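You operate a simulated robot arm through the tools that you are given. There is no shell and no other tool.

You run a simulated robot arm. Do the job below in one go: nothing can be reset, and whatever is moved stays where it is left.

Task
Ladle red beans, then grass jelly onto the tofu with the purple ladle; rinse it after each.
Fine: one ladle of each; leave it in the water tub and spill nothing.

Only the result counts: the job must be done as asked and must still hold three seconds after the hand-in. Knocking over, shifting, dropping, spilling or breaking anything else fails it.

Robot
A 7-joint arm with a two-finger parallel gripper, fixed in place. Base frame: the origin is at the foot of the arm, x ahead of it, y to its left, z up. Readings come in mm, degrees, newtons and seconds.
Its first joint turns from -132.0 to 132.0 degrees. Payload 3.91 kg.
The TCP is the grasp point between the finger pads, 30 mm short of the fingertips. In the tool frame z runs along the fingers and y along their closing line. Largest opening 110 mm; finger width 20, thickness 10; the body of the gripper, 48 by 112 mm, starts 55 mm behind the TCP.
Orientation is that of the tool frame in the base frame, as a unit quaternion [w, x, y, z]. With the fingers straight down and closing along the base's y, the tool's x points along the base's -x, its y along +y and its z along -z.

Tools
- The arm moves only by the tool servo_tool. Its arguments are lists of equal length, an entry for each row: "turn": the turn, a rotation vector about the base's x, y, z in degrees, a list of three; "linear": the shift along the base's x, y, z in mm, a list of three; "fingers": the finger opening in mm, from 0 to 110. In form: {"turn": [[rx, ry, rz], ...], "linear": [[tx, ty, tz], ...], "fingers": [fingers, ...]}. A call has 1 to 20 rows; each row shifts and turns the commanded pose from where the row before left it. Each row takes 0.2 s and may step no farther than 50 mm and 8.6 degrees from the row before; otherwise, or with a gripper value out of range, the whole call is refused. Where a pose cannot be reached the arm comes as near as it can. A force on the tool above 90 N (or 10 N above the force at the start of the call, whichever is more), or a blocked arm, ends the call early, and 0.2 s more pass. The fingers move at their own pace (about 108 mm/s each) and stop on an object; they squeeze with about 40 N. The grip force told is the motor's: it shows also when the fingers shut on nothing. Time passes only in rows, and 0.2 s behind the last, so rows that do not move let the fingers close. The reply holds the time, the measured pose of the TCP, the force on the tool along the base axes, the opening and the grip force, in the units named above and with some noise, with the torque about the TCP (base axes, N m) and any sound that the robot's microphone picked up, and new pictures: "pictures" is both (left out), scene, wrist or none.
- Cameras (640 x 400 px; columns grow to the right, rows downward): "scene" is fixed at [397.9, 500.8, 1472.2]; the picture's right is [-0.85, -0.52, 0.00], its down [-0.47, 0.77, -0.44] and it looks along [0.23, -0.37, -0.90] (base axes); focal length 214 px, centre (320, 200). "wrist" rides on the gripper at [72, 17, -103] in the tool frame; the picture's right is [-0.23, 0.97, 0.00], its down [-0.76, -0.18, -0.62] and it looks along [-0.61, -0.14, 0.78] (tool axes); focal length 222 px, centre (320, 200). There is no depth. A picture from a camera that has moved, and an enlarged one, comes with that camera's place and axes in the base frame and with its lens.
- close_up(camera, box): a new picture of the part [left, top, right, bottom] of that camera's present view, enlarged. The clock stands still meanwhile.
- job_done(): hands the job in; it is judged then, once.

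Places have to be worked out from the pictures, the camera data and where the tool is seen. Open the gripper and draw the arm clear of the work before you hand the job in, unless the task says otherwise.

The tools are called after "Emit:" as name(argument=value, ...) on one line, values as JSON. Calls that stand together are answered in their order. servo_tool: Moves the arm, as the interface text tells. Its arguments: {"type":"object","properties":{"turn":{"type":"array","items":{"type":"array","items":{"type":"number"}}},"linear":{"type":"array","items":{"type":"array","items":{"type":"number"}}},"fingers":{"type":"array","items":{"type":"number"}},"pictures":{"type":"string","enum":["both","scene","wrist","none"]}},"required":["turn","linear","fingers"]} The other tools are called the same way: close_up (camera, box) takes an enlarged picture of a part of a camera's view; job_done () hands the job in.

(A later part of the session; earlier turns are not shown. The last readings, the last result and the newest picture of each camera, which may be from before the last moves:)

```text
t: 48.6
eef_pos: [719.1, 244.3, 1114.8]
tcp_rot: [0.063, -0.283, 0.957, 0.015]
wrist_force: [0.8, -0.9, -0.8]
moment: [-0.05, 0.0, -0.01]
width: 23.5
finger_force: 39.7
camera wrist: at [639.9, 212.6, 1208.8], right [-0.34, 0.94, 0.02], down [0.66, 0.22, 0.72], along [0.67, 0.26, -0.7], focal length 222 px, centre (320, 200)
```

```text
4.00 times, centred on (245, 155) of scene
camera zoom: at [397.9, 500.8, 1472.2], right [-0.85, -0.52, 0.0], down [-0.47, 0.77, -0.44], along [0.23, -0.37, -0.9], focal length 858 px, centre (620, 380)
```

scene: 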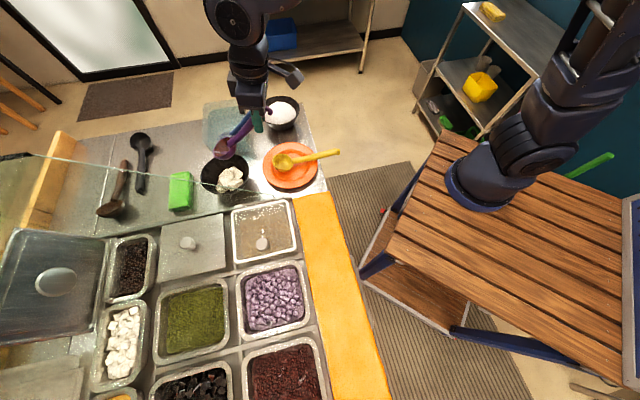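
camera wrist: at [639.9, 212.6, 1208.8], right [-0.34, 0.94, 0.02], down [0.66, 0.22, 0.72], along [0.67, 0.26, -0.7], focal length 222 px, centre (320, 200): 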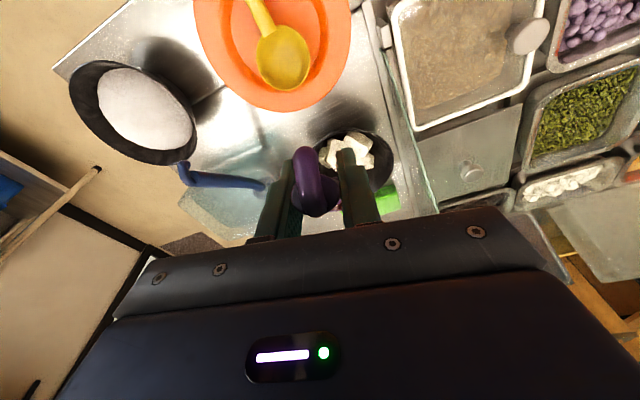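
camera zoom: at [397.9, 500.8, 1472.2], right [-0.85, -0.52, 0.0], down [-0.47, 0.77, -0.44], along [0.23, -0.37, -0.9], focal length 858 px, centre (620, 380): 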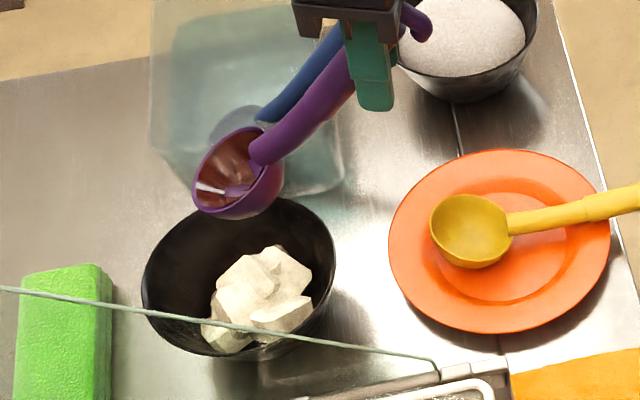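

I check the bowl's interior once more at high zoom before rinsing.

Emit:
close_up(camera="scene", box=[205, 155, 250, 195])

Emit:
close_up(camera="wrist", box=[320, 110, 420, 220])

```text
10.00 times, centred on (228, 175) of scene
camera zoom: at [397.9, 500.8, 1472.2], right [-0.85, -0.52, 0.0], down [-0.47, 0.77, -0.44], along [0.23, -0.37, -0.9], focal length 2145 px, centre (1245, 450)
```

zoom: 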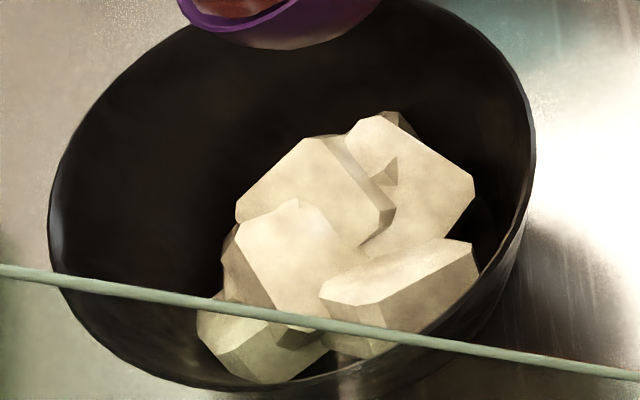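

```text
3.64 times, centred on (370, 165) of wrist
camera zoom: at [639.9, 212.6, 1208.8], right [-0.34, 0.94, 0.02], down [0.66, 0.22, 0.72], along [0.67, 0.26, -0.7], focal length 808 px, centre (138, 327)
```

zoom: 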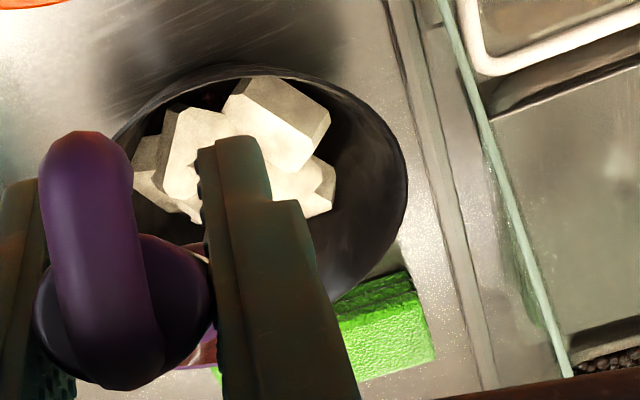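

I shift sideways toward the tub, which should also give an unobstructed view into the tofu bowl.

Emit:
servo_tool(turn=[[0, 0, 0], [0, 0, 0], [0, 0, 0], [0, 0, 0], [0, 0, 0]], linear=[[10, -24, 0], [10, -24, 0], [10, -24, 0], [10, -22, 0], [0, 0, 0]], fingers=[0, 0, 0, 0, 0])

Emit:
close_up(camera="wrist", box=[370, 80, 510, 220])

Emit:
close_up(camera="scene", box=[185, 75, 305, 205])

```text
t: 49.8
eef_pos: [760.7, 150.9, 1114.0]
tcp_rot: [0.063, -0.282, 0.957, 0.015]
wrist_force: [0.0, -0.5, -1.1]
moment: [-0.03, 0.06, 0.03]
width: 23.3
finger_force: 39.3
camera wrist: at [680.3, 118.4, 1208.4], right [-0.34, 0.94, 0.02], down [0.66, 0.22, 0.72], along [0.67, 0.26, -0.7], focal length 222 px, centre (320, 200)
```

scene: 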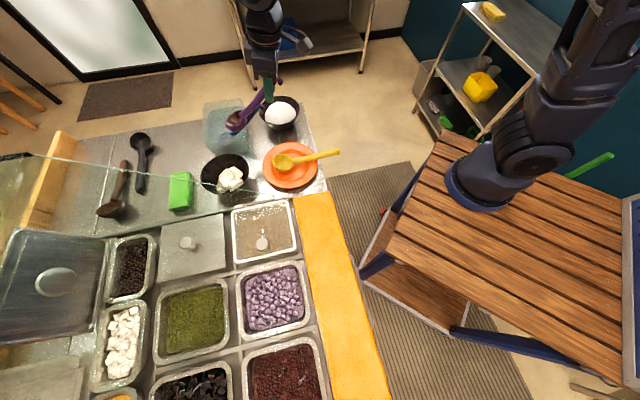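
wrist: 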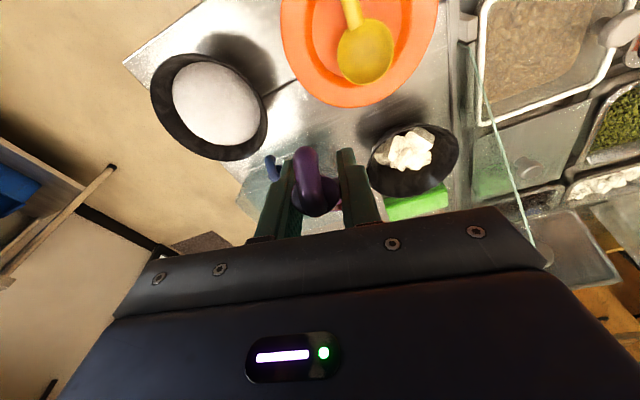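

```text
2.86 times, centred on (440, 150) of wrist
camera zoom: at [680.3, 118.4, 1208.4], right [-0.34, 0.94, 0.02], down [0.66, 0.22, 0.72], along [0.67, 0.26, -0.7], focal length 635 px, centre (-23, 343)
```

zoom: 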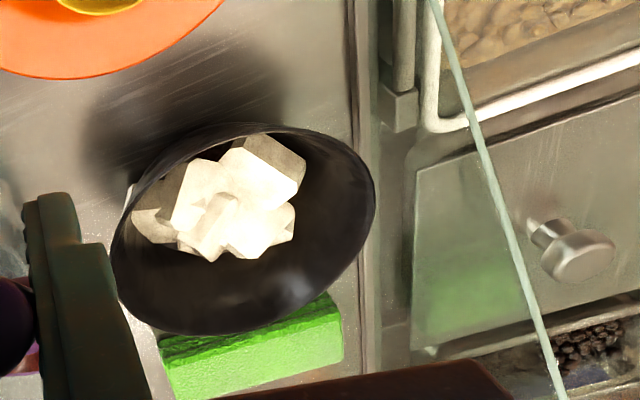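

```text
3.08 times, centred on (245, 140) of scene
camera zoom: at [397.9, 500.8, 1472.2], right [-0.85, -0.52, 0.0], down [-0.47, 0.77, -0.44], along [0.23, -0.37, -0.9], focal length 660 px, centre (551, 385)
```

zoom: 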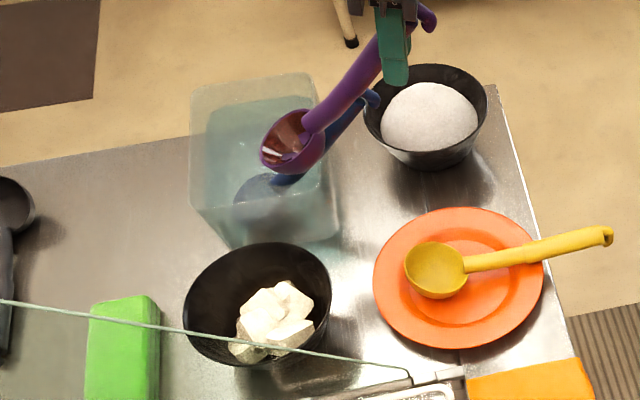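

The counter around the bowl is clean. I now carry the ladle over the tub for rinsing, yawing to its original direction on the way.

Emit:
servo_tool(turn=[[0, 0, 3], [0, 0, 3], [0, 0, 3], [0, 0, 3], [0, 0, 3], [0, 0, 0]], linear=[[35, -15, 0], [35, -15, 0], [35, -15, 0], [35, -15, 0], [33, -14, 0], [0, 0, 0]], fingers=[0, 0, 0, 0, 0, 0])

Emit:
close_up(camera="scene", box=[185, 30, 305, 160])

```text
t: 51.2
eef_pos: [932.7, 76.2, 1115.7]
tcp_rot: [0.06, -0.405, 0.912, 0.023]
wrist_force: [0.4, 1.3, -0.9]
moment: [-0.04, 0.03, -0.02]
width: 23.3
finger_force: 39.7
camera wrist: at [864.0, 25.2, 1208.6], right [-0.57, 0.82, 0.02], down [0.58, 0.39, 0.72], along [0.58, 0.42, -0.7], focal length 222 px, centre (320, 200)
```

scene: 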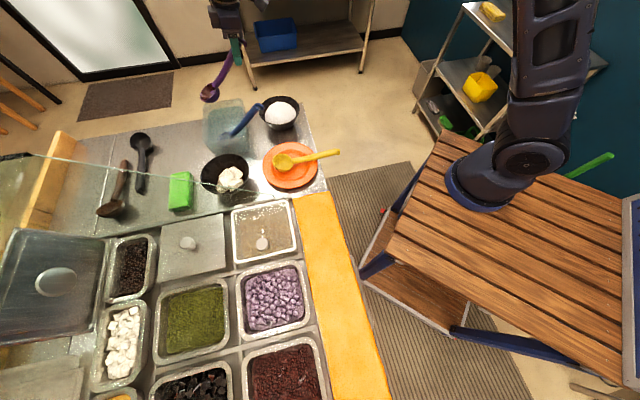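
wrist: 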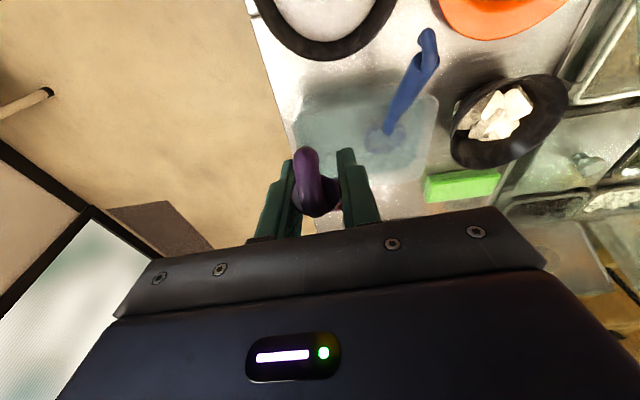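

```text
3.08 times, centred on (245, 95) of scene
camera zoom: at [397.9, 500.8, 1472.2], right [-0.85, -0.52, 0.0], down [-0.47, 0.77, -0.44], along [0.23, -0.37, -0.9], focal length 660 px, centre (551, 523)
```

zoom: 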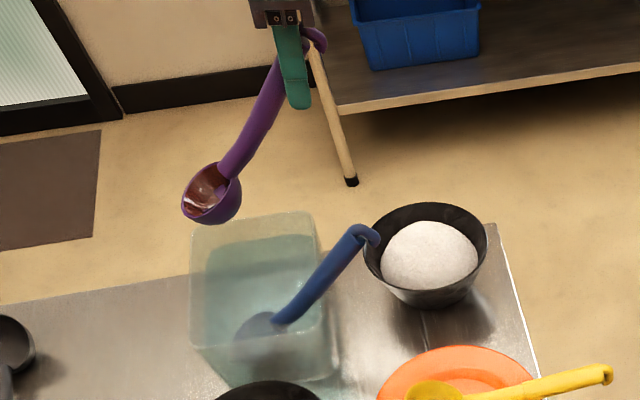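

The bowl is at about (1021,164,1002), directly above its original spot in the tub. I lower it under the water (surface ≈910) with a slight margin to the blue ladle.

Emit:
servo_tool(turn=[[0, 0, 0], [0, 0, 0], [0, 0, 0], [0, 0, 0], [0, 0, 0], [0, 0, 0], [0, 0, 0]], linear=[[2, 1, -20], [2, 1, -20], [0, 0, -20], [0, 0, -20], [0, 0, -20], [0, 0, -18], [0, 0, 0]], fingers=[0, 0, 0, 0, 0, 0, 0])

Emit:
close_up(camera="scene", box=[185, 50, 305, 160])

Emit:
close_up(camera="wrist", box=[220, 40, 480, 220])

```text
t: 52.8
eef_pos: [936.6, 78.1, 997.6]
tcp_rot: [0.061, -0.405, 0.912, 0.023]
wrist_force: [0.2, 0.5, -1.1]
moment: [-0.08, 0.02, -0.01]
width: 23.1
finger_force: 39.9
camera wrist: at [867.8, 27.0, 1090.8], right [-0.57, 0.82, 0.02], down [0.58, 0.38, 0.72], along [0.58, 0.42, -0.7], focal length 222 px, centre (320, 200)
```

scene: 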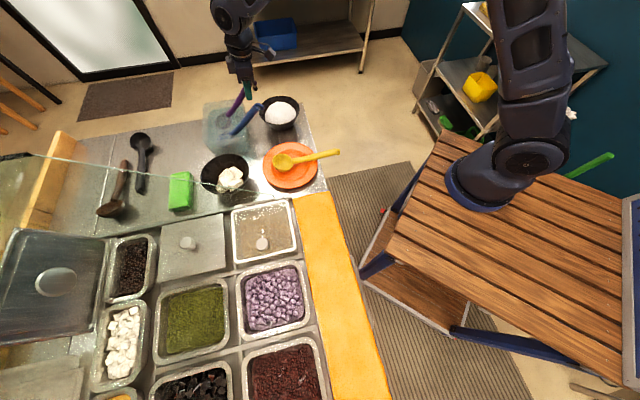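
wrist: 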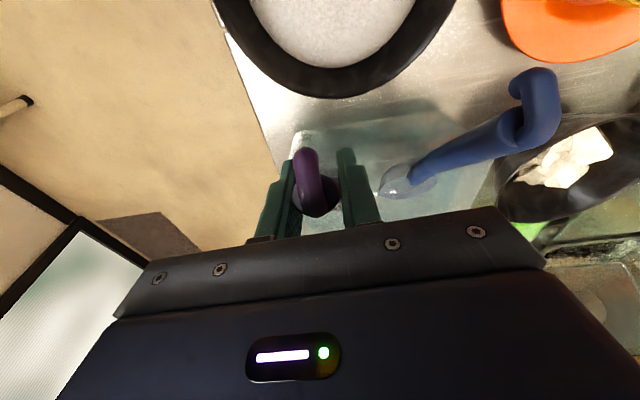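

```text
3.64 times, centred on (245, 105) of scene
camera zoom: at [397.9, 500.8, 1472.2], right [-0.85, -0.52, 0.0], down [-0.47, 0.77, -0.44], along [0.23, -0.37, -0.9], focal length 780 px, centre (593, 546)
```

zoom: 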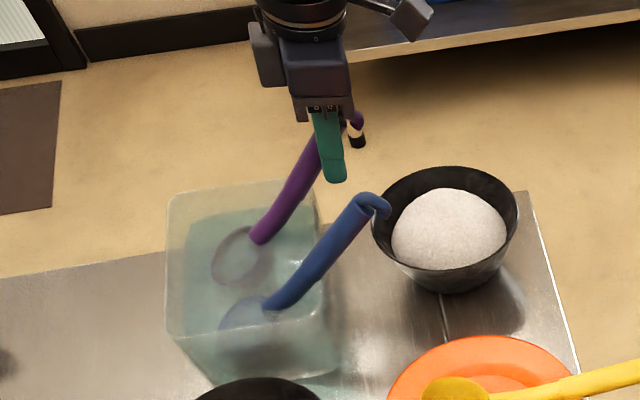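

```text
2.22 times, centred on (350, 130) of wrist
camera zoom: at [867.8, 27.0, 1090.8], right [-0.57, 0.82, 0.02], down [0.58, 0.38, 0.72], along [0.58, 0.42, -0.7], focal length 494 px, centre (253, 356)
```

zoom: 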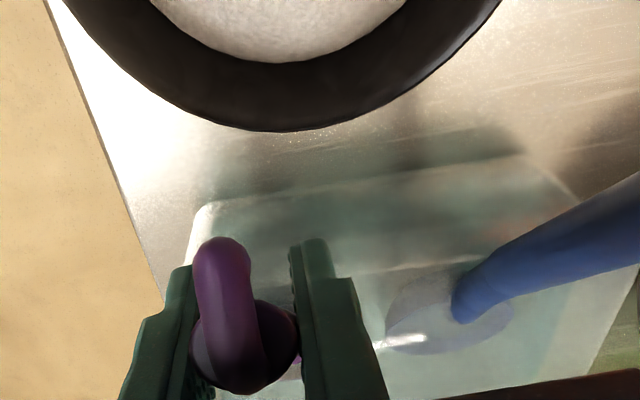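

The bowl is under water with no contact force. I swirl it gently back and forth to rinse.

Emit:
servo_tool(turn=[[0, 0, 0], [0, 0, 0], [0, 0, 0], [0, 0, 0], [0, 0, 0], [0, 0, 0], [0, 0, 0], [0, 0, 0], [0, 0, 0], [0, 0, 0]], linear=[[-5, -5, 0], [-5, -5, 0], [5, 5, -5], [5, 5, 0], [-5, -5, 5], [-5, -5, 0], [5, 5, -5], [5, 5, 5], [0, 0, 0], [0, 0, 0]], fingers=[0, 0, 0, 0, 0, 0, 0, 0, 0, 0])

Emit:
close_up(camera="scene", box=[195, 80, 265, 140])

```text
t: 55.0
eef_pos: [938.1, 78.4, 997.2]
tcp_rot: [0.061, -0.404, 0.912, 0.022]
wrist_force: [0.6, -0.4, -0.3]
moment: [-0.07, 0.01, 0.01]
width: 23.4
finger_force: 40.0
camera wrist: at [868.0, 27.0, 1090.7], right [-0.57, 0.82, 0.02], down [0.58, 0.38, 0.72], along [0.58, 0.42, -0.7], focal length 222 px, centre (320, 200)
```

scene: 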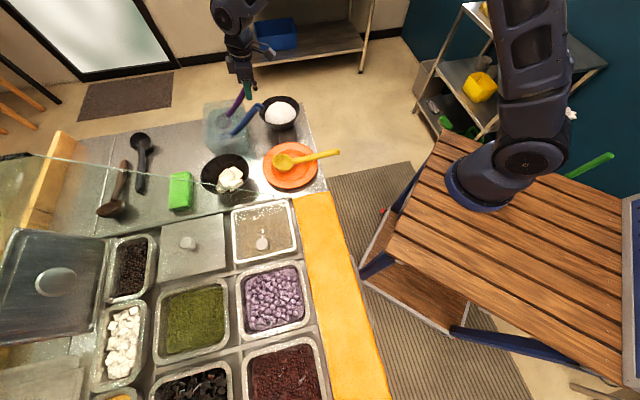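
wrist: 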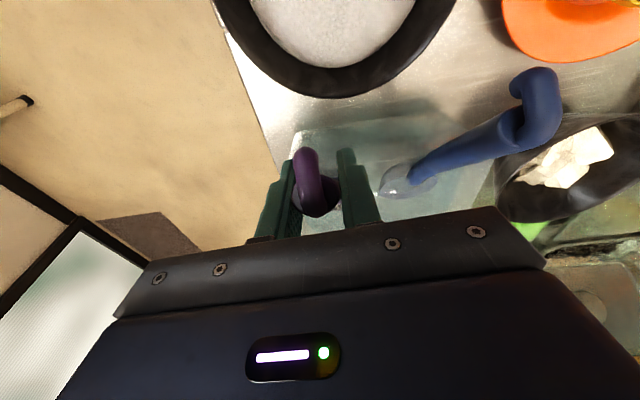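

```text
6.67 times, centred on (230, 110) of scene
camera zoom: at [397.9, 500.8, 1472.2], right [-0.85, -0.52, 0.0], down [-0.47, 0.77, -0.44], along [0.23, -0.37, -0.9], focal length 1430 px, centre (920, 800)
```

zoom: 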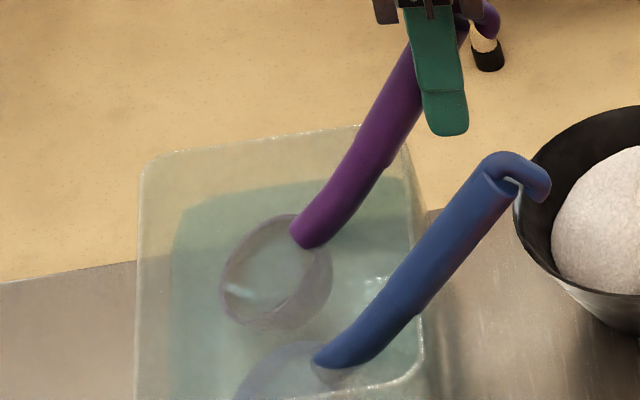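

The bowl looks clean. I lift it out and roll it over the tub as before to drain it.

Emit:
servo_tool(turn=[[0, 0, 0], [0, 0, 0], [0, 0, 0], [0, 0, 0], [0, 0, 0], [0, 0, 0], [0, 0, 0], [-4.3, -4.3, 5.52], [-4.3, -4.3, 5.52], [-4.3, -4.3, 5.52], [-4.3, -4.3, 5.52], [-4.3, -4.3, 5.52], [-4.3, -4.3, 5.52], [-4.3, -4.3, 5.52], [-4.3, -4.3, 5.52], [-4.3, -4.3, 5.52], [-4.3, -4.3, 5.52], [-4.3, -4.3, 5.52], [-4.3, -4.3, 5.52], [0, 0, 0]], linear=[[0, 0, 10], [0, 0, 20], [0, 0, 20], [0, 0, 20], [0, 0, 20], [0, 0, 20], [0, 0, 14], [0, 0, 0], [0, 0, 0], [0, 0, 0], [0, 0, 0], [0, 0, 0], [0, 0, 0], [0, 0, 0], [0, 0, 0], [0, 0, 0], [0, 0, 0], [0, 0, 0], [0, 0, 0], [0, 0, 0]], fingers=[0, 0, 0, 0, 0, 0, 0, 0, 0, 0, 0, 0, 0, 0, 0, 0, 0, 0, 0, 0])

Emit:
close_up(camera="scene", box=[185, 40, 305, 150])

```text
t: 59.2
eef_pos: [937.1, 78.9, 1120.6]
tcp_rot: [-0.228, 0.762, -0.374, 0.476]
wrist_force: [0.5, -0.4, 0.0]
moment: [-0.03, 0.03, 0.0]
width: 23.0
finger_force: 40.4
camera wrist: at [858.2, 11.8, 1195.6], right [-0.4, -0.42, -0.81], down [-0.7, 0.71, -0.02], along [0.59, 0.56, -0.58], focal length 222 px, centre (320, 200)
```

scene: 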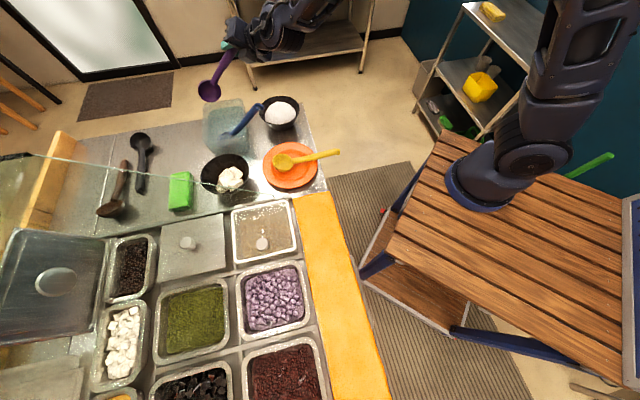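
wrist: 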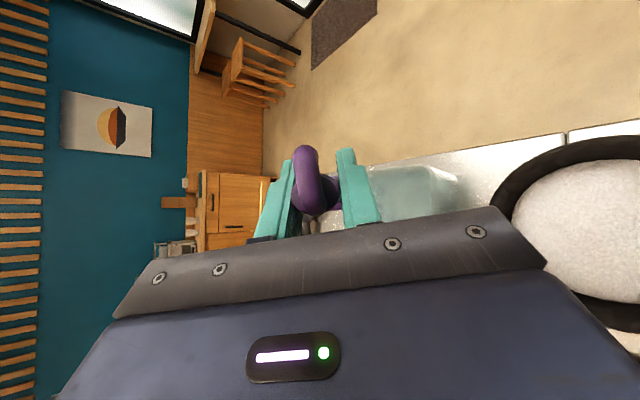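

```text
3.64 times, centred on (245, 95) of scene
camera zoom: at [397.9, 500.8, 1472.2], right [-0.85, -0.52, 0.0], down [-0.47, 0.77, -0.44], along [0.23, -0.37, -0.9], focal length 780 px, centre (593, 582)
```

zoom: 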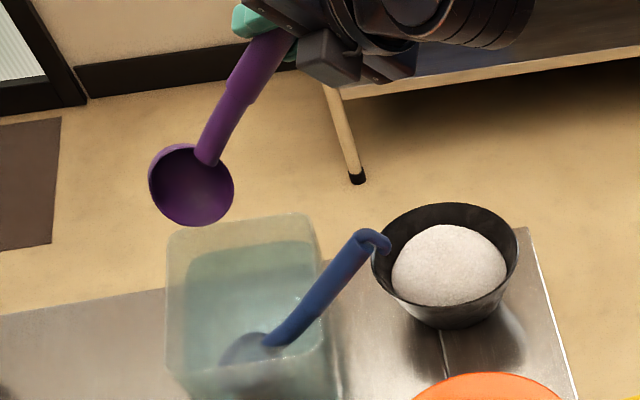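

Stains are gone and the ladle has drained. I tip a bit further, wait for the last drops, then roll back upright.

Emit:
servo_tool(turn=[[-4.3, -4.3, 5.52], [-4.3, -4.3, 5.52], [0, 0, 0], [0, 0, 0], [4.3, 4.3, -5.52], [4.3, 4.3, -5.52], [4.3, 4.3, -5.52], [4.3, 4.3, -5.52], [4.3, 4.3, -5.52], [4.3, 4.3, -5.52], [4.3, 4.3, -5.52], [4.3, 4.3, -5.52], [4.3, 4.3, -5.52], [4.3, 4.3, -5.52], [4.3, 4.3, -5.52], [4.3, 4.3, -5.52], [4.3, 4.3, -5.52], [4.3, 4.3, -5.52], [0, 0, 0]], linear=[[0, 0, 0], [0, 0, 0], [0, 0, 0], [0, 0, 0], [0, 0, 0], [0, 0, 0], [0, 0, 0], [0, 0, 0], [0, 0, 0], [0, 0, 0], [0, 0, 0], [0, 0, 0], [0, 0, 0], [0, 0, 0], [0, 0, 0], [0, 0, 0], [0, 0, 0], [0, 0, 0], [0, 0, 0]], fingers=[0, 0, 0, 0, 0, 0, 0, 0, 0, 0, 0, 0, 0, 0, 0, 0, 0, 0, 0])

Emit:
close_up(camera="scene", box=[190, 40, 260, 110])

Emit:
close_up(camera="wrist", box=[220, 60, 420, 240])

```text
t: 63.2
eef_pos: [937.2, 78.2, 1121.5]
tcp_rot: [0.06, -0.404, 0.912, 0.024]
wrist_force: [0.5, 0.0, -0.8]
moment: [-0.04, 0.07, 0.02]
width: 23.3
finger_force: 40.0
camera wrist: at [867.9, 27.1, 1214.5], right [-0.57, 0.82, 0.02], down [0.58, 0.38, 0.72], along [0.58, 0.42, -0.7], focal length 222 px, centre (320, 200)
```

scene: 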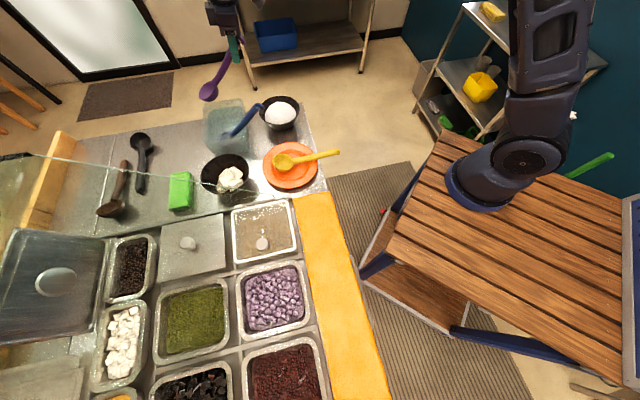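
wrist: 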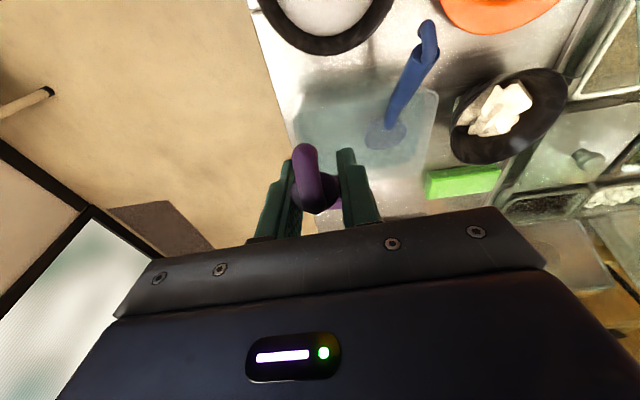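

```text
5.71 times, centred on (225, 75) of scene
camera zoom: at [397.9, 500.8, 1472.2], right [-0.85, -0.52, 0.0], down [-0.47, 0.77, -0.44], along [0.23, -0.37, -0.9], focal length 1226 px, centre (863, 914)
```

zoom: 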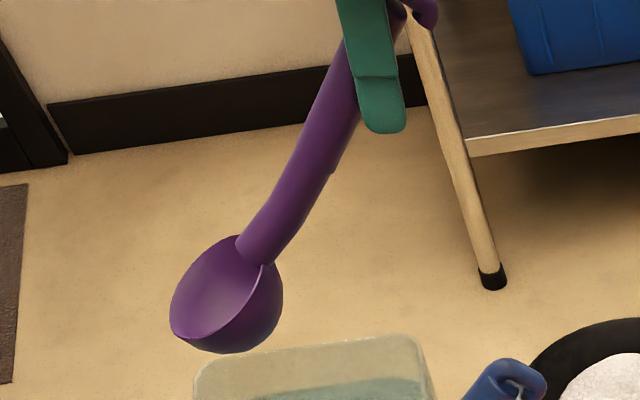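

```text
2.22 times, centred on (320, 150) of wrist
camera zoom: at [867.9, 27.1, 1214.5], right [-0.57, 0.82, 0.02], down [0.58, 0.38, 0.72], along [0.58, 0.42, -0.7], focal length 494 px, centre (320, 311)
```

zoom: 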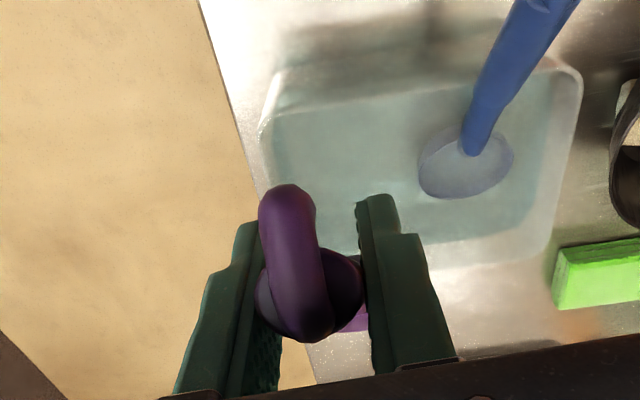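

The ladle is clean and empty. The grass jelly pan triangulates to about (512,810), rim z≈888, so I carry the ladle there by the same safe route in front of the glass.

Emit:
servo_tool(turn=[[0, 0, 0], [0, 0, 0], [0, 0, 0], [0, 0, 0], [0, 0, 0], [0, 0, 0], [0, 0, 0], [0, 0, 0], [0, 0, 0], [0, 0, 0], [0, 0, 1.4], [0, 0, 1.4], [0, 0, 1.4], [0, 0, 1.4], [0, 0, 1.4], [0, 0, 1.4], [0, 0, 1.4], [0, 0, 1.4], [0, 0, 1.4], [0, 0, 0]], linear=[[-37.7, 22.2, 3], [-37.7, 22.2, 3], [-37.7, 22.2, 3], [-37.7, 22.2, 3], [-37.7, 22.2, 3], [-37.7, 22.2, 3], [-37.7, 22.2, 3], [-37.7, 22.2, 3], [-37.7, 22.2, 3], [-37.7, 22.2, 2], [-15, 37.8, 0], [-15, 37.8, 0], [-15, 37.8, 0], [-15, 37.8, 0], [-15, 37.8, 0], [-15, 37.8, 0], [-15, 37.8, 0], [-15, 37.8, 0], [-15, 37.8, 0], [0, 0, 0]], fingers=[0, 0, 0, 0, 0, 0, 0, 0, 0, 0, 0, 0, 0, 0, 0, 0, 0, 0, 0, 0])

Emit:
close_up(camera="wrist", box=[160, 0, 560, 230])

Emit:
close_up(camera="scene", box=[100, 280, 340, 400])

```text
t: 67.4
eef_pos: [425.9, 640.6, 1151.6]
tcp_rot: [0.058, -0.502, 0.862, 0.029]
wrist_force: [-0.1, -0.7, -0.4]
moment: [-0.06, 0.02, -0.01]
width: 23.5
finger_force: 39.7
camera wrist: at [369.3, 575.8, 1244.8], right [-0.74, 0.68, 0.02], down [0.48, 0.5, 0.72], along [0.47, 0.54, -0.7], focal length 222 px, centre (320, 200)
```

scene: 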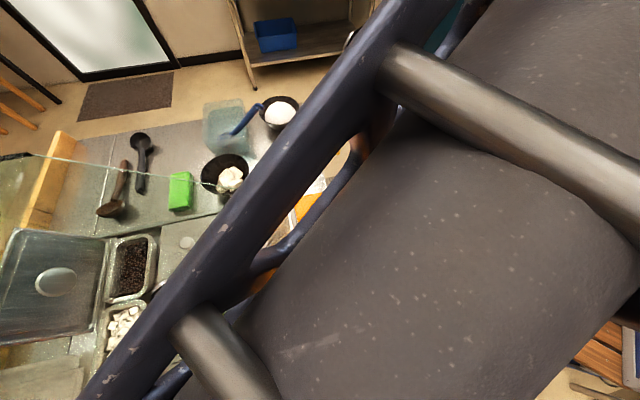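
wrist: 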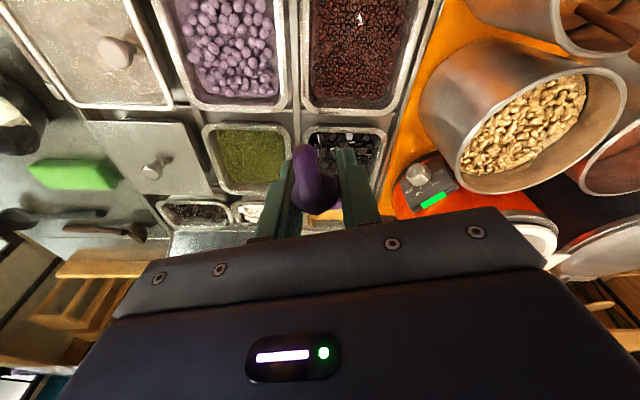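

```text
1.60 times, centred on (360, 115) of wrist
camera zoom: at [369.3, 575.8, 1244.8], right [-0.74, 0.68, 0.02], down [0.48, 0.5, 0.72], along [0.47, 0.54, -0.7], focal length 355 px, centre (256, 336)
```

zoom: 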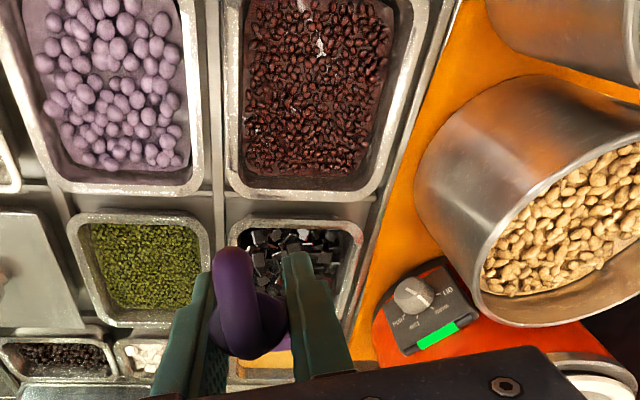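

```text
2.67 times, centred on (220, 340) of scene
camera zoom: at [397.9, 500.8, 1472.2], right [-0.85, -0.52, 0.0], down [-0.47, 0.77, -0.44], along [0.23, -0.37, -0.9], focal length 572 px, centre (587, -173)
```

zoom: 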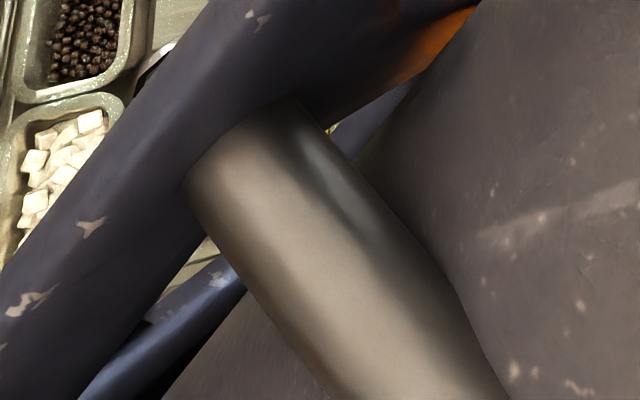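

The arm blocks the scene camera here, but the wrist view confirms the jelly pan centred near (512,810). I move over it and lower to just above the pan rim.

Emit:
servo_tool(turn=[[0, 0, 0], [0, 0, 0], [0, 0, 0], [0, 0, 0], [0, 0, 0]], linear=[[3.3, 13.3, -29], [3.3, 13.3, -29], [3.3, 13.3, -29], [3.3, 13.3, -29], [0, 0, 0]], fingers=[0, 0, 0, 0, 0])

Emit:
close_up(camera="wrist", box=[200, 40, 460, 230])

```text
t: 68.6
eef_pos: [440.2, 693.9, 1033.7]
tcp_rot: [0.057, -0.502, 0.862, 0.03]
wrist_force: [-0.6, -0.2, -0.5]
moment: [-0.06, 0.0, 0.01]
width: 23.4
finger_force: 40.2
camera wrist: at [383.0, 628.7, 1127.4], right [-0.74, 0.68, 0.02], down [0.48, 0.5, 0.72], along [0.47, 0.54, -0.7], focal length 222 px, centre (320, 200)
```

scene: 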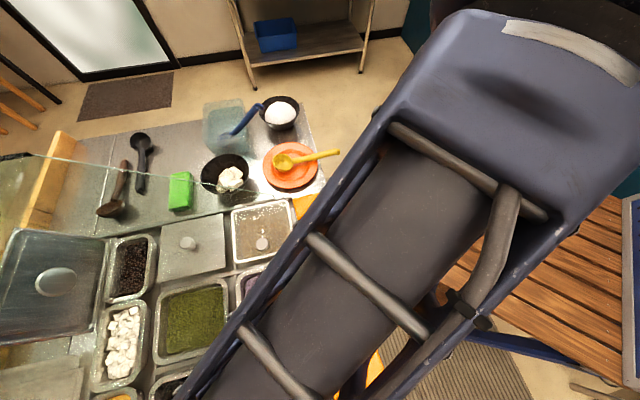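
wrist: 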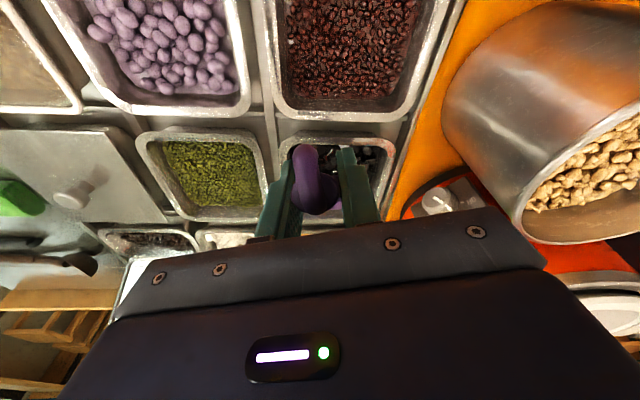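

```text
2.11 times, centred on (330, 135) of wrist
camera zoom: at [383.0, 628.7, 1127.4], right [-0.74, 0.68, 0.02], down [0.48, 0.5, 0.72], along [0.47, 0.54, -0.7], focal length 468 px, centre (299, 337)
```

zoom: 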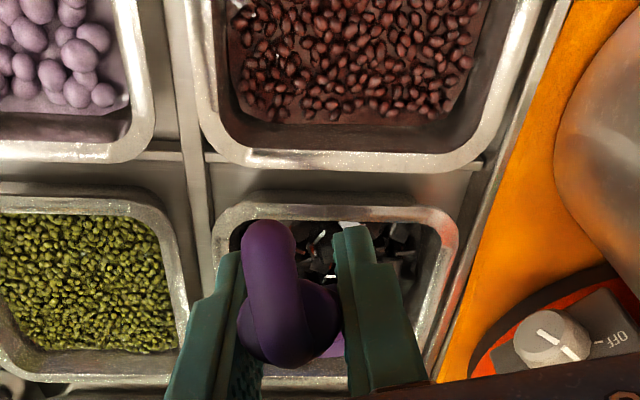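

By the wrist view the bowl is over the pan centre and the nut pot is well clear of the gripper. I dip with the same motion that worked for the beans.

Emit:
servo_tool(turn=[[0, 0, 0], [0, 0, 0], [0, 0, 0], [0, 0, 0], [0, 0, 0]], linear=[[0, 0, -13.5], [0, 0, -13.5], [0, 0, -13.5], [0, 0, -13.5], [0, 0, 0]], fingers=[0, 0, 0, 0, 0])

Emit:
close_up(camera="wrist", box=[240, 80, 440, 230])

```text
t: 69.8
eef_pos: [438.2, 693.1, 980.9]
tcp_rot: [0.058, -0.502, 0.862, 0.03]
wrist_force: [-0.2, -0.7, -1.2]
moment: [-0.08, 0.01, -0.04]
width: 23.5
finger_force: 39.8
camera wrist: at [382.1, 628.3, 1074.1], right [-0.74, 0.68, 0.02], down [0.48, 0.5, 0.72], along [0.47, 0.54, -0.7], focal length 222 px, centre (320, 200)
```

scene: 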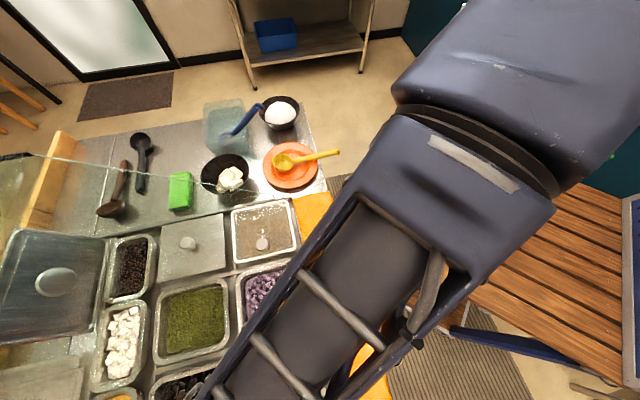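
wrist: 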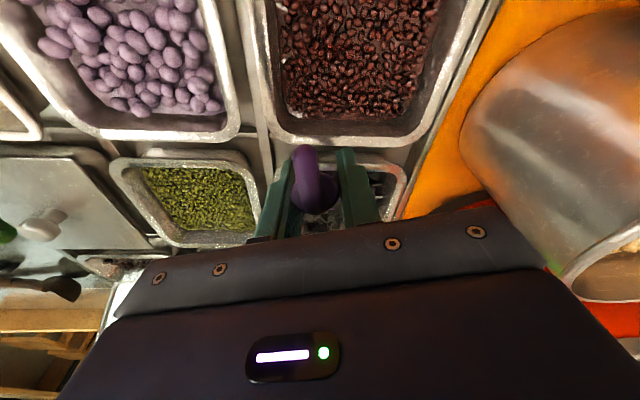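

```text
2.67 times, centred on (340, 155) of wrist
camera zoom: at [382.1, 628.3, 1074.1], right [-0.74, 0.68, 0.02], down [0.48, 0.5, 0.72], along [0.47, 0.54, -0.7], focal length 592 px, centre (267, 320)
```

zoom: 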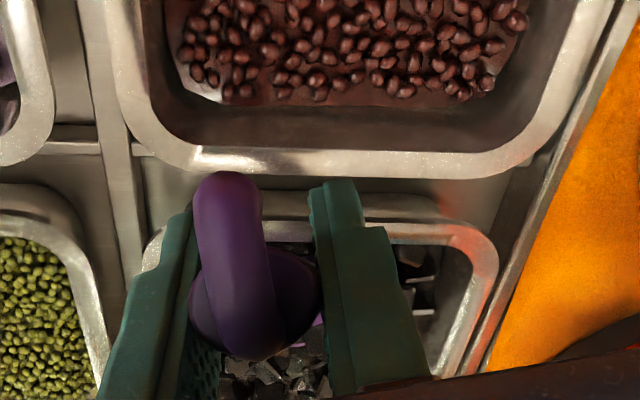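

No contact forces. I level 12° while sinking, as with the beans.

Emit:
servo_tool(turn=[[5.09, -3.18, 0], [5.09, -3.18, 0], [0, 0, 0], [0, 0, 0], [0, 0, 0]], linear=[[-1.3, -2.1, -18], [-1.3, -2.1, -18], [1.6, 2.5, -6], [1.6, 2.5, -6], [0, 0, 0]], fingers=[0, 0, 0, 0, 0])

Emit:
close_up(camera="wrist", box=[240, 80, 440, 230])

Emit:
close_up(camera="scene", box=[100, 320, 260, 400])

```text
t: 71.0
eef_pos: [438.9, 695.4, 933.7]
tcp_rot: [0.151, -0.497, 0.851, 0.078]
wrist_force: [-1.7, -2.4, 10.3]
moment: [1.12, -0.6, 0.09]
width: 23.3
finger_force: 40.0
camera wrist: at [372.7, 614.4, 1006.8], right [-0.74, 0.67, 0.06], down [0.4, 0.36, 0.84], along [0.54, 0.65, -0.53], focal length 222 px, centre (320, 200)
```

scene: 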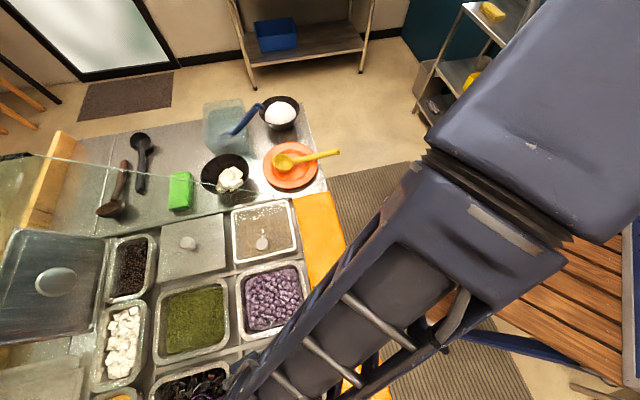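
wrist: 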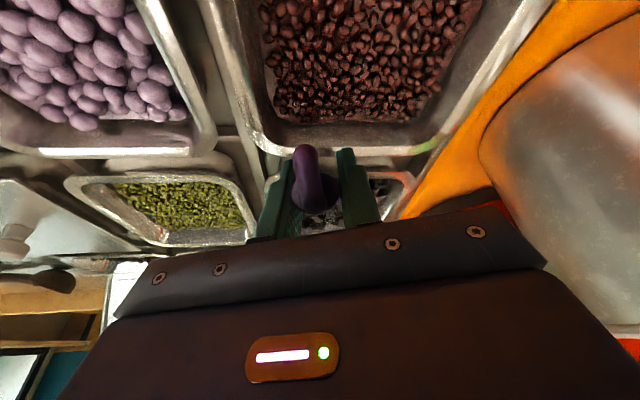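

```text
2.67 times, centred on (340, 155) of wrist
camera zoom: at [372.7, 614.4, 1006.8], right [-0.74, 0.67, 0.06], down [0.4, 0.36, 0.84], along [0.54, 0.65, -0.53], focal length 592 px, centre (267, 320)
```

zoom: 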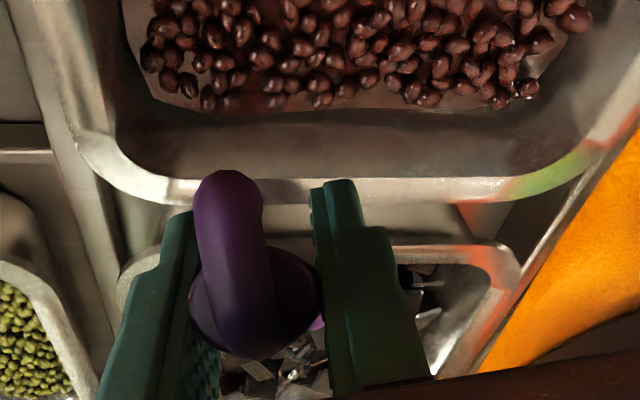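

```text
4.00 times, centred on (180, 360) of scene
camera zoom: at [397.9, 500.8, 1472.2], right [-0.85, -0.52, 0.0], down [-0.47, 0.77, -0.44], along [0.23, -0.37, -0.9], focal length 858 px, centre (880, -440)
```

zoom: 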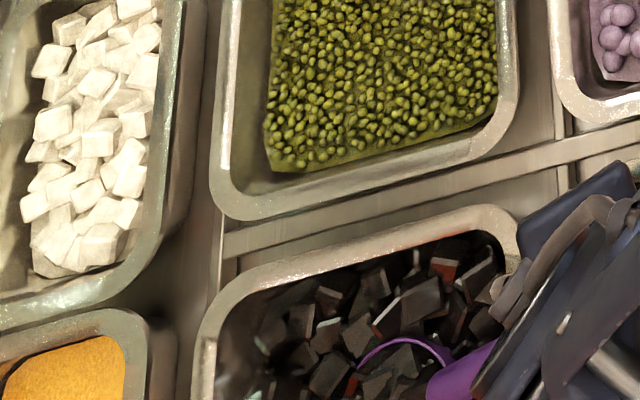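

A 10 N push shows that the bowl has reached the pan floor, and the scene close-up shows the rim buried in jelly cubes. I ease straight up, then level while lifting.

Emit:
servo_tool(turn=[[0, 0, 0], [0, 0, 0], [0, 0, 0]], linear=[[0, 0, 5], [0, 0, 5], [0, 0, 0]], fingers=[0, 0, 0])

Emit:
close_up(camera="scene", box=[140, 340, 260, 400])

Emit:
close_up(camera="wrist", box=[240, 80, 440, 230])

```text
t: 71.8
eef_pos: [439.5, 694.2, 943.4]
tcp_rot: [0.15, -0.497, 0.851, 0.077]
wrist_force: [-1.0, -0.1, -1.0]
moment: [-0.1, 0.06, 0.01]
width: 23.3
finger_force: 40.0
camera wrist: at [373.1, 614.1, 1016.1], right [-0.74, 0.67, 0.06], down [0.4, 0.36, 0.84], along [0.54, 0.65, -0.53], focal length 222 px, centre (320, 200)
```

scene: 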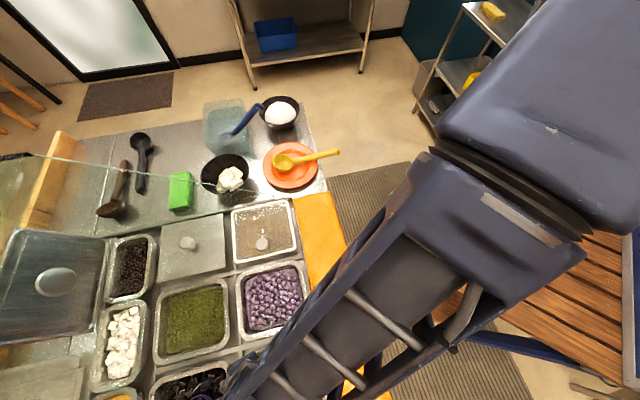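
wrist: 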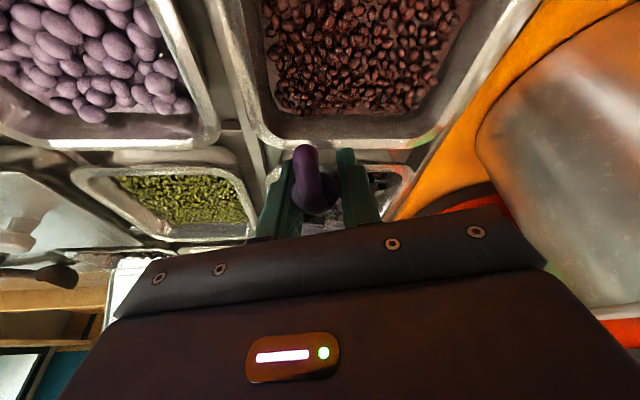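

```text
5.33 times, centred on (200, 370) of scene
camera zoom: at [397.9, 500.8, 1472.2], right [-0.85, -0.52, 0.0], down [-0.47, 0.77, -0.44], along [0.23, -0.37, -0.9], focal length 1144 px, centre (960, -707)
```

zoom: 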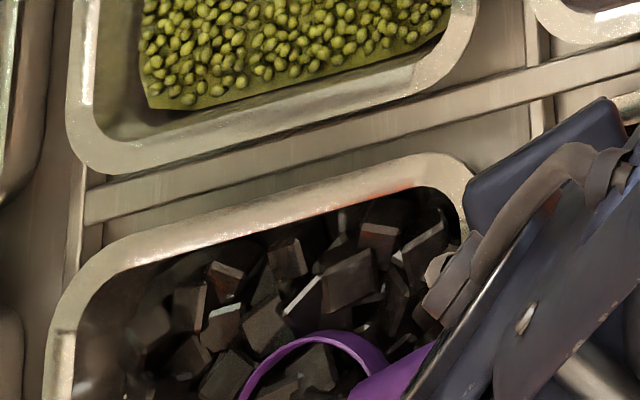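

```text
2.67 times, centred on (340, 155) of wrist
camera zoom: at [373.1, 614.1, 1016.1], right [-0.74, 0.67, 0.06], down [0.4, 0.36, 0.84], along [0.54, 0.65, -0.53], focal length 592 px, centre (267, 320)
```

zoom: 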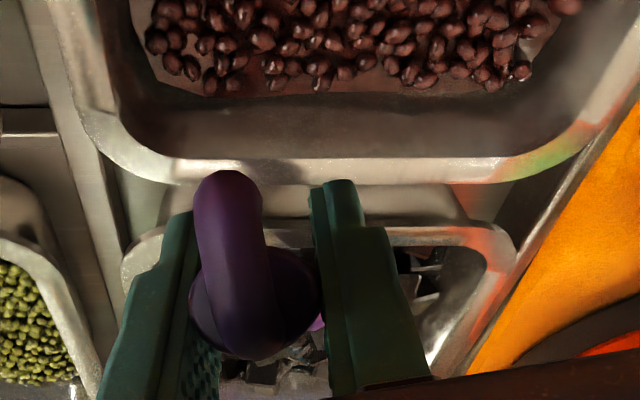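

Contact is released. I lift and level the remaining 10°.

Emit:
servo_tool(turn=[[0, 0, 0], [2.12, -1.33, 0], [2.12, -1.33, 0], [2.12, -1.33, 0], [2.12, -1.33, 0], [0, 0, 0], [0, 0, 0], [0, 0, 0]], linear=[[0, 0, 12], [-1.6, -2.5, 14], [-1.6, -2.5, 16], [-1.6, -2.5, 18], [-1.6, -2.5, 18], [0, 0, 20], [0, 0, 20], [0, 0, 0]], fingers=[0, 0, 0, 0, 0, 0, 0, 0])

Emit:
close_up(camera="wrist", box=[240, 80, 440, 230])

Emit:
close_up(camera="scene", box=[140, 320, 280, 400])

```text
t: 73.6
eef_pos: [433.0, 684.9, 1059.5]
tcp_rot: [0.226, -0.487, 0.836, 0.117]
wrist_force: [0.5, -0.2, -1.5]
moment: [-0.06, 0.02, -0.01]
width: 23.1
finger_force: 40.4
camera wrist: at [360.6, 595.0, 1114.9], right [-0.75, 0.66, 0.09], down [0.31, 0.23, 0.92], along [0.58, 0.72, -0.38], focal length 222 px, centre (320, 200)
```

scene: 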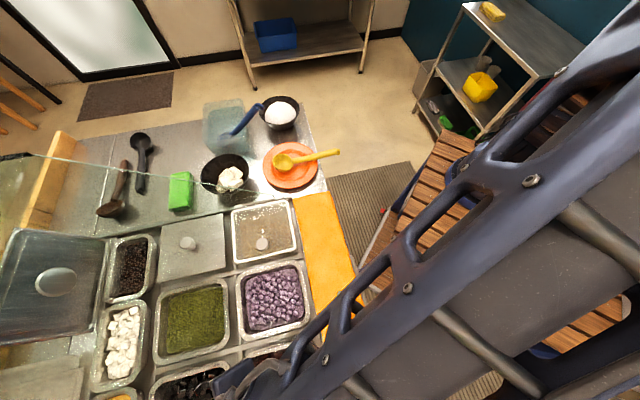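
wrist: 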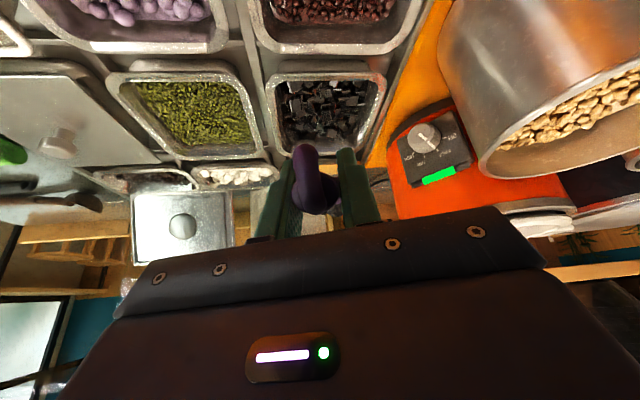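

```text
2.67 times, centred on (340, 155) of wrist
camera zoom: at [360.6, 595.0, 1114.9], right [-0.75, 0.66, 0.09], down [0.31, 0.23, 0.92], along [0.58, 0.72, -0.38], focal length 592 px, centre (267, 320)
```

zoom: 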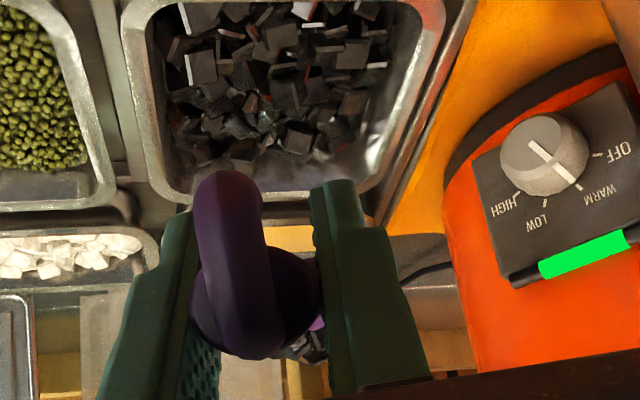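

```text
4.57 times, centred on (210, 360) of scene
camera zoom: at [397.9, 500.8, 1472.2], right [-0.85, -0.52, 0.0], down [-0.47, 0.77, -0.44], along [0.23, -0.37, -0.9], focal length 980 px, centre (823, -531)
```

zoom: 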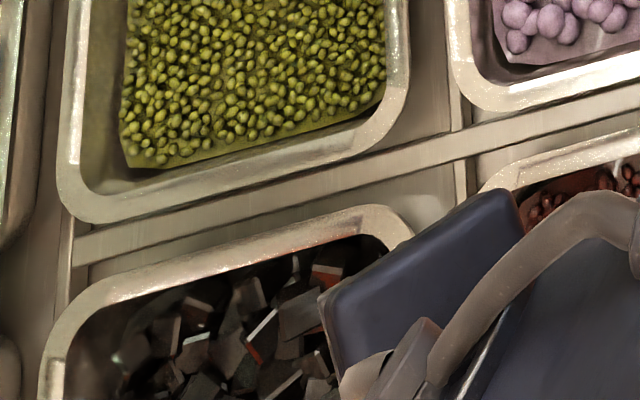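

Jelly is visible in the bowl from the wrist camera. I retreat over the mat, rising and yawing gradually to 30°, at moderate speed.

Emit:
servo_tool(turn=[[0, 0, 0], [0, 0, -2.5], [0, 0, -2.5], [0, 0, -2.5], [0, 0, -2.5], [0, 0, -2.5], [0, 0, -2.5], [0, 0, -2.5], [0, 0, -2.5], [0, 0, -2.5], [0, 0, -2.5], [0, 0, -2.5], [0, 0, -2.5], [0, 0, 0]], linear=[[0, -10, 5], [0, -23, 5], [0, -23, 5], [0, -23, 5], [0, -23, 5], [0, -23, 5], [0, -23, 5], [0, -23, 5], [0, -23, 5], [0, -23, 5], [0, -23, 5], [0, -23, 5], [0, -22, 0], [0, 0, 0]], fingers=[0, 0, 0, 0, 0, 0, 0, 0, 0, 0, 0, 0, 0, 0])

Emit:
close_up(camera="scene", box=[200, 180, 400, 320])

```text
t: 76.6
eef_pos: [432.8, 400.3, 1120.3]
tcp_rot: [0.248, -0.254, 0.933, 0.056]
wrist_force: [-0.4, -0.5, -0.7]
moment: [-0.07, 0.11, 0.02]
width: 23.2
finger_force: 40.2
camera wrist: at [325.7, 358.6, 1174.7], right [-0.32, 0.94, 0.09], down [0.39, 0.04, 0.92], along [0.87, 0.33, -0.38], focal length 222 px, centre (320, 200)
```

scene: 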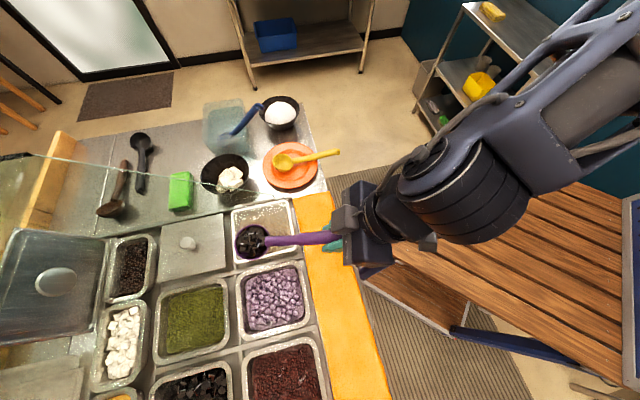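
wrist: 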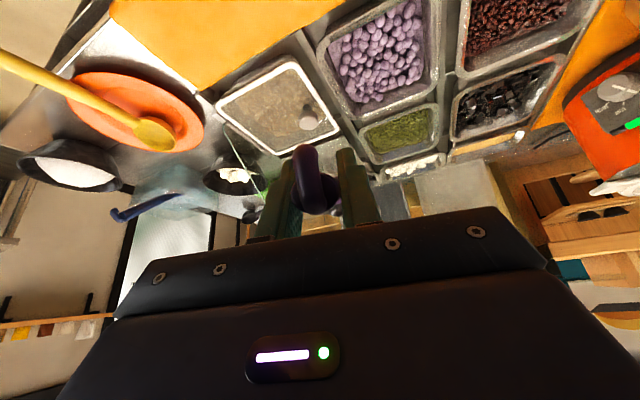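

```text
2.86 times, centred on (300, 250) of scene
camera zoom: at [397.9, 500.8, 1472.2], right [-0.85, -0.52, 0.0], down [-0.47, 0.77, -0.44], along [0.23, -0.37, -0.9], focal length 613 px, centre (377, 57)
```

zoom: 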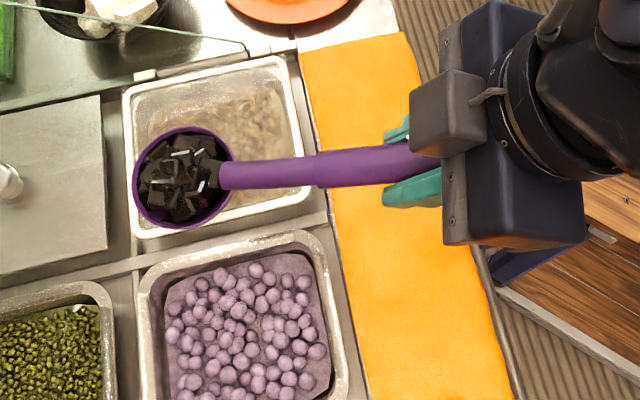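

The ladle carries a full load of jelly cubes. I continue past the glass corner toward the tofu bowl.

Emit:
servo_tool(turn=[[0, 0, 0], [0, 0, 0], [0, 0, 0], [0, 0, 0], [0, 0, 0], [0, 0, 0], [0, 0, 0], [0, 0, 0], [0, 0, 0], [0, 0, 0]], linear=[[14.1, -17.8, 0], [14.1, -17.8, 0], [14.1, -17.8, 0], [14.1, -17.8, 0], [14.1, -17.8, 0], [14.1, -17.8, 0], [14.1, -17.8, 0], [14.1, -17.8, 0], [14.1, -17.8, 0], [0, 0, 0]], fingers=[0, 0, 0, 0, 0, 0, 0, 0, 0, 0], pictures="scene")

```text
t: 78.8
eef_pos: [559.8, 239.0, 1120.9]
tcp_rot: [0.248, -0.255, 0.933, 0.055]
wrist_force: [0.1, 0.2, -1.6]
moment: [-0.08, 0.08, 0.0]
width: 23.2
finger_force: 39.5
```

scene: 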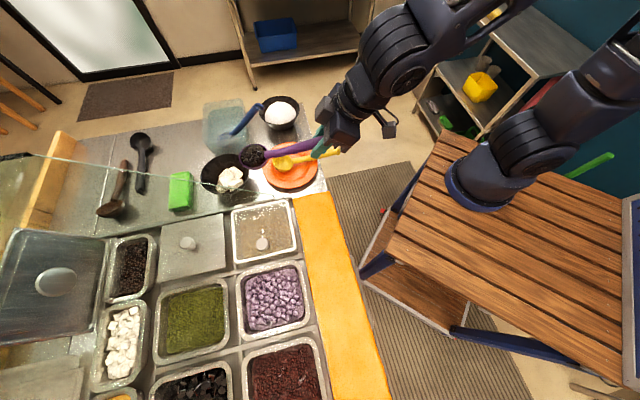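

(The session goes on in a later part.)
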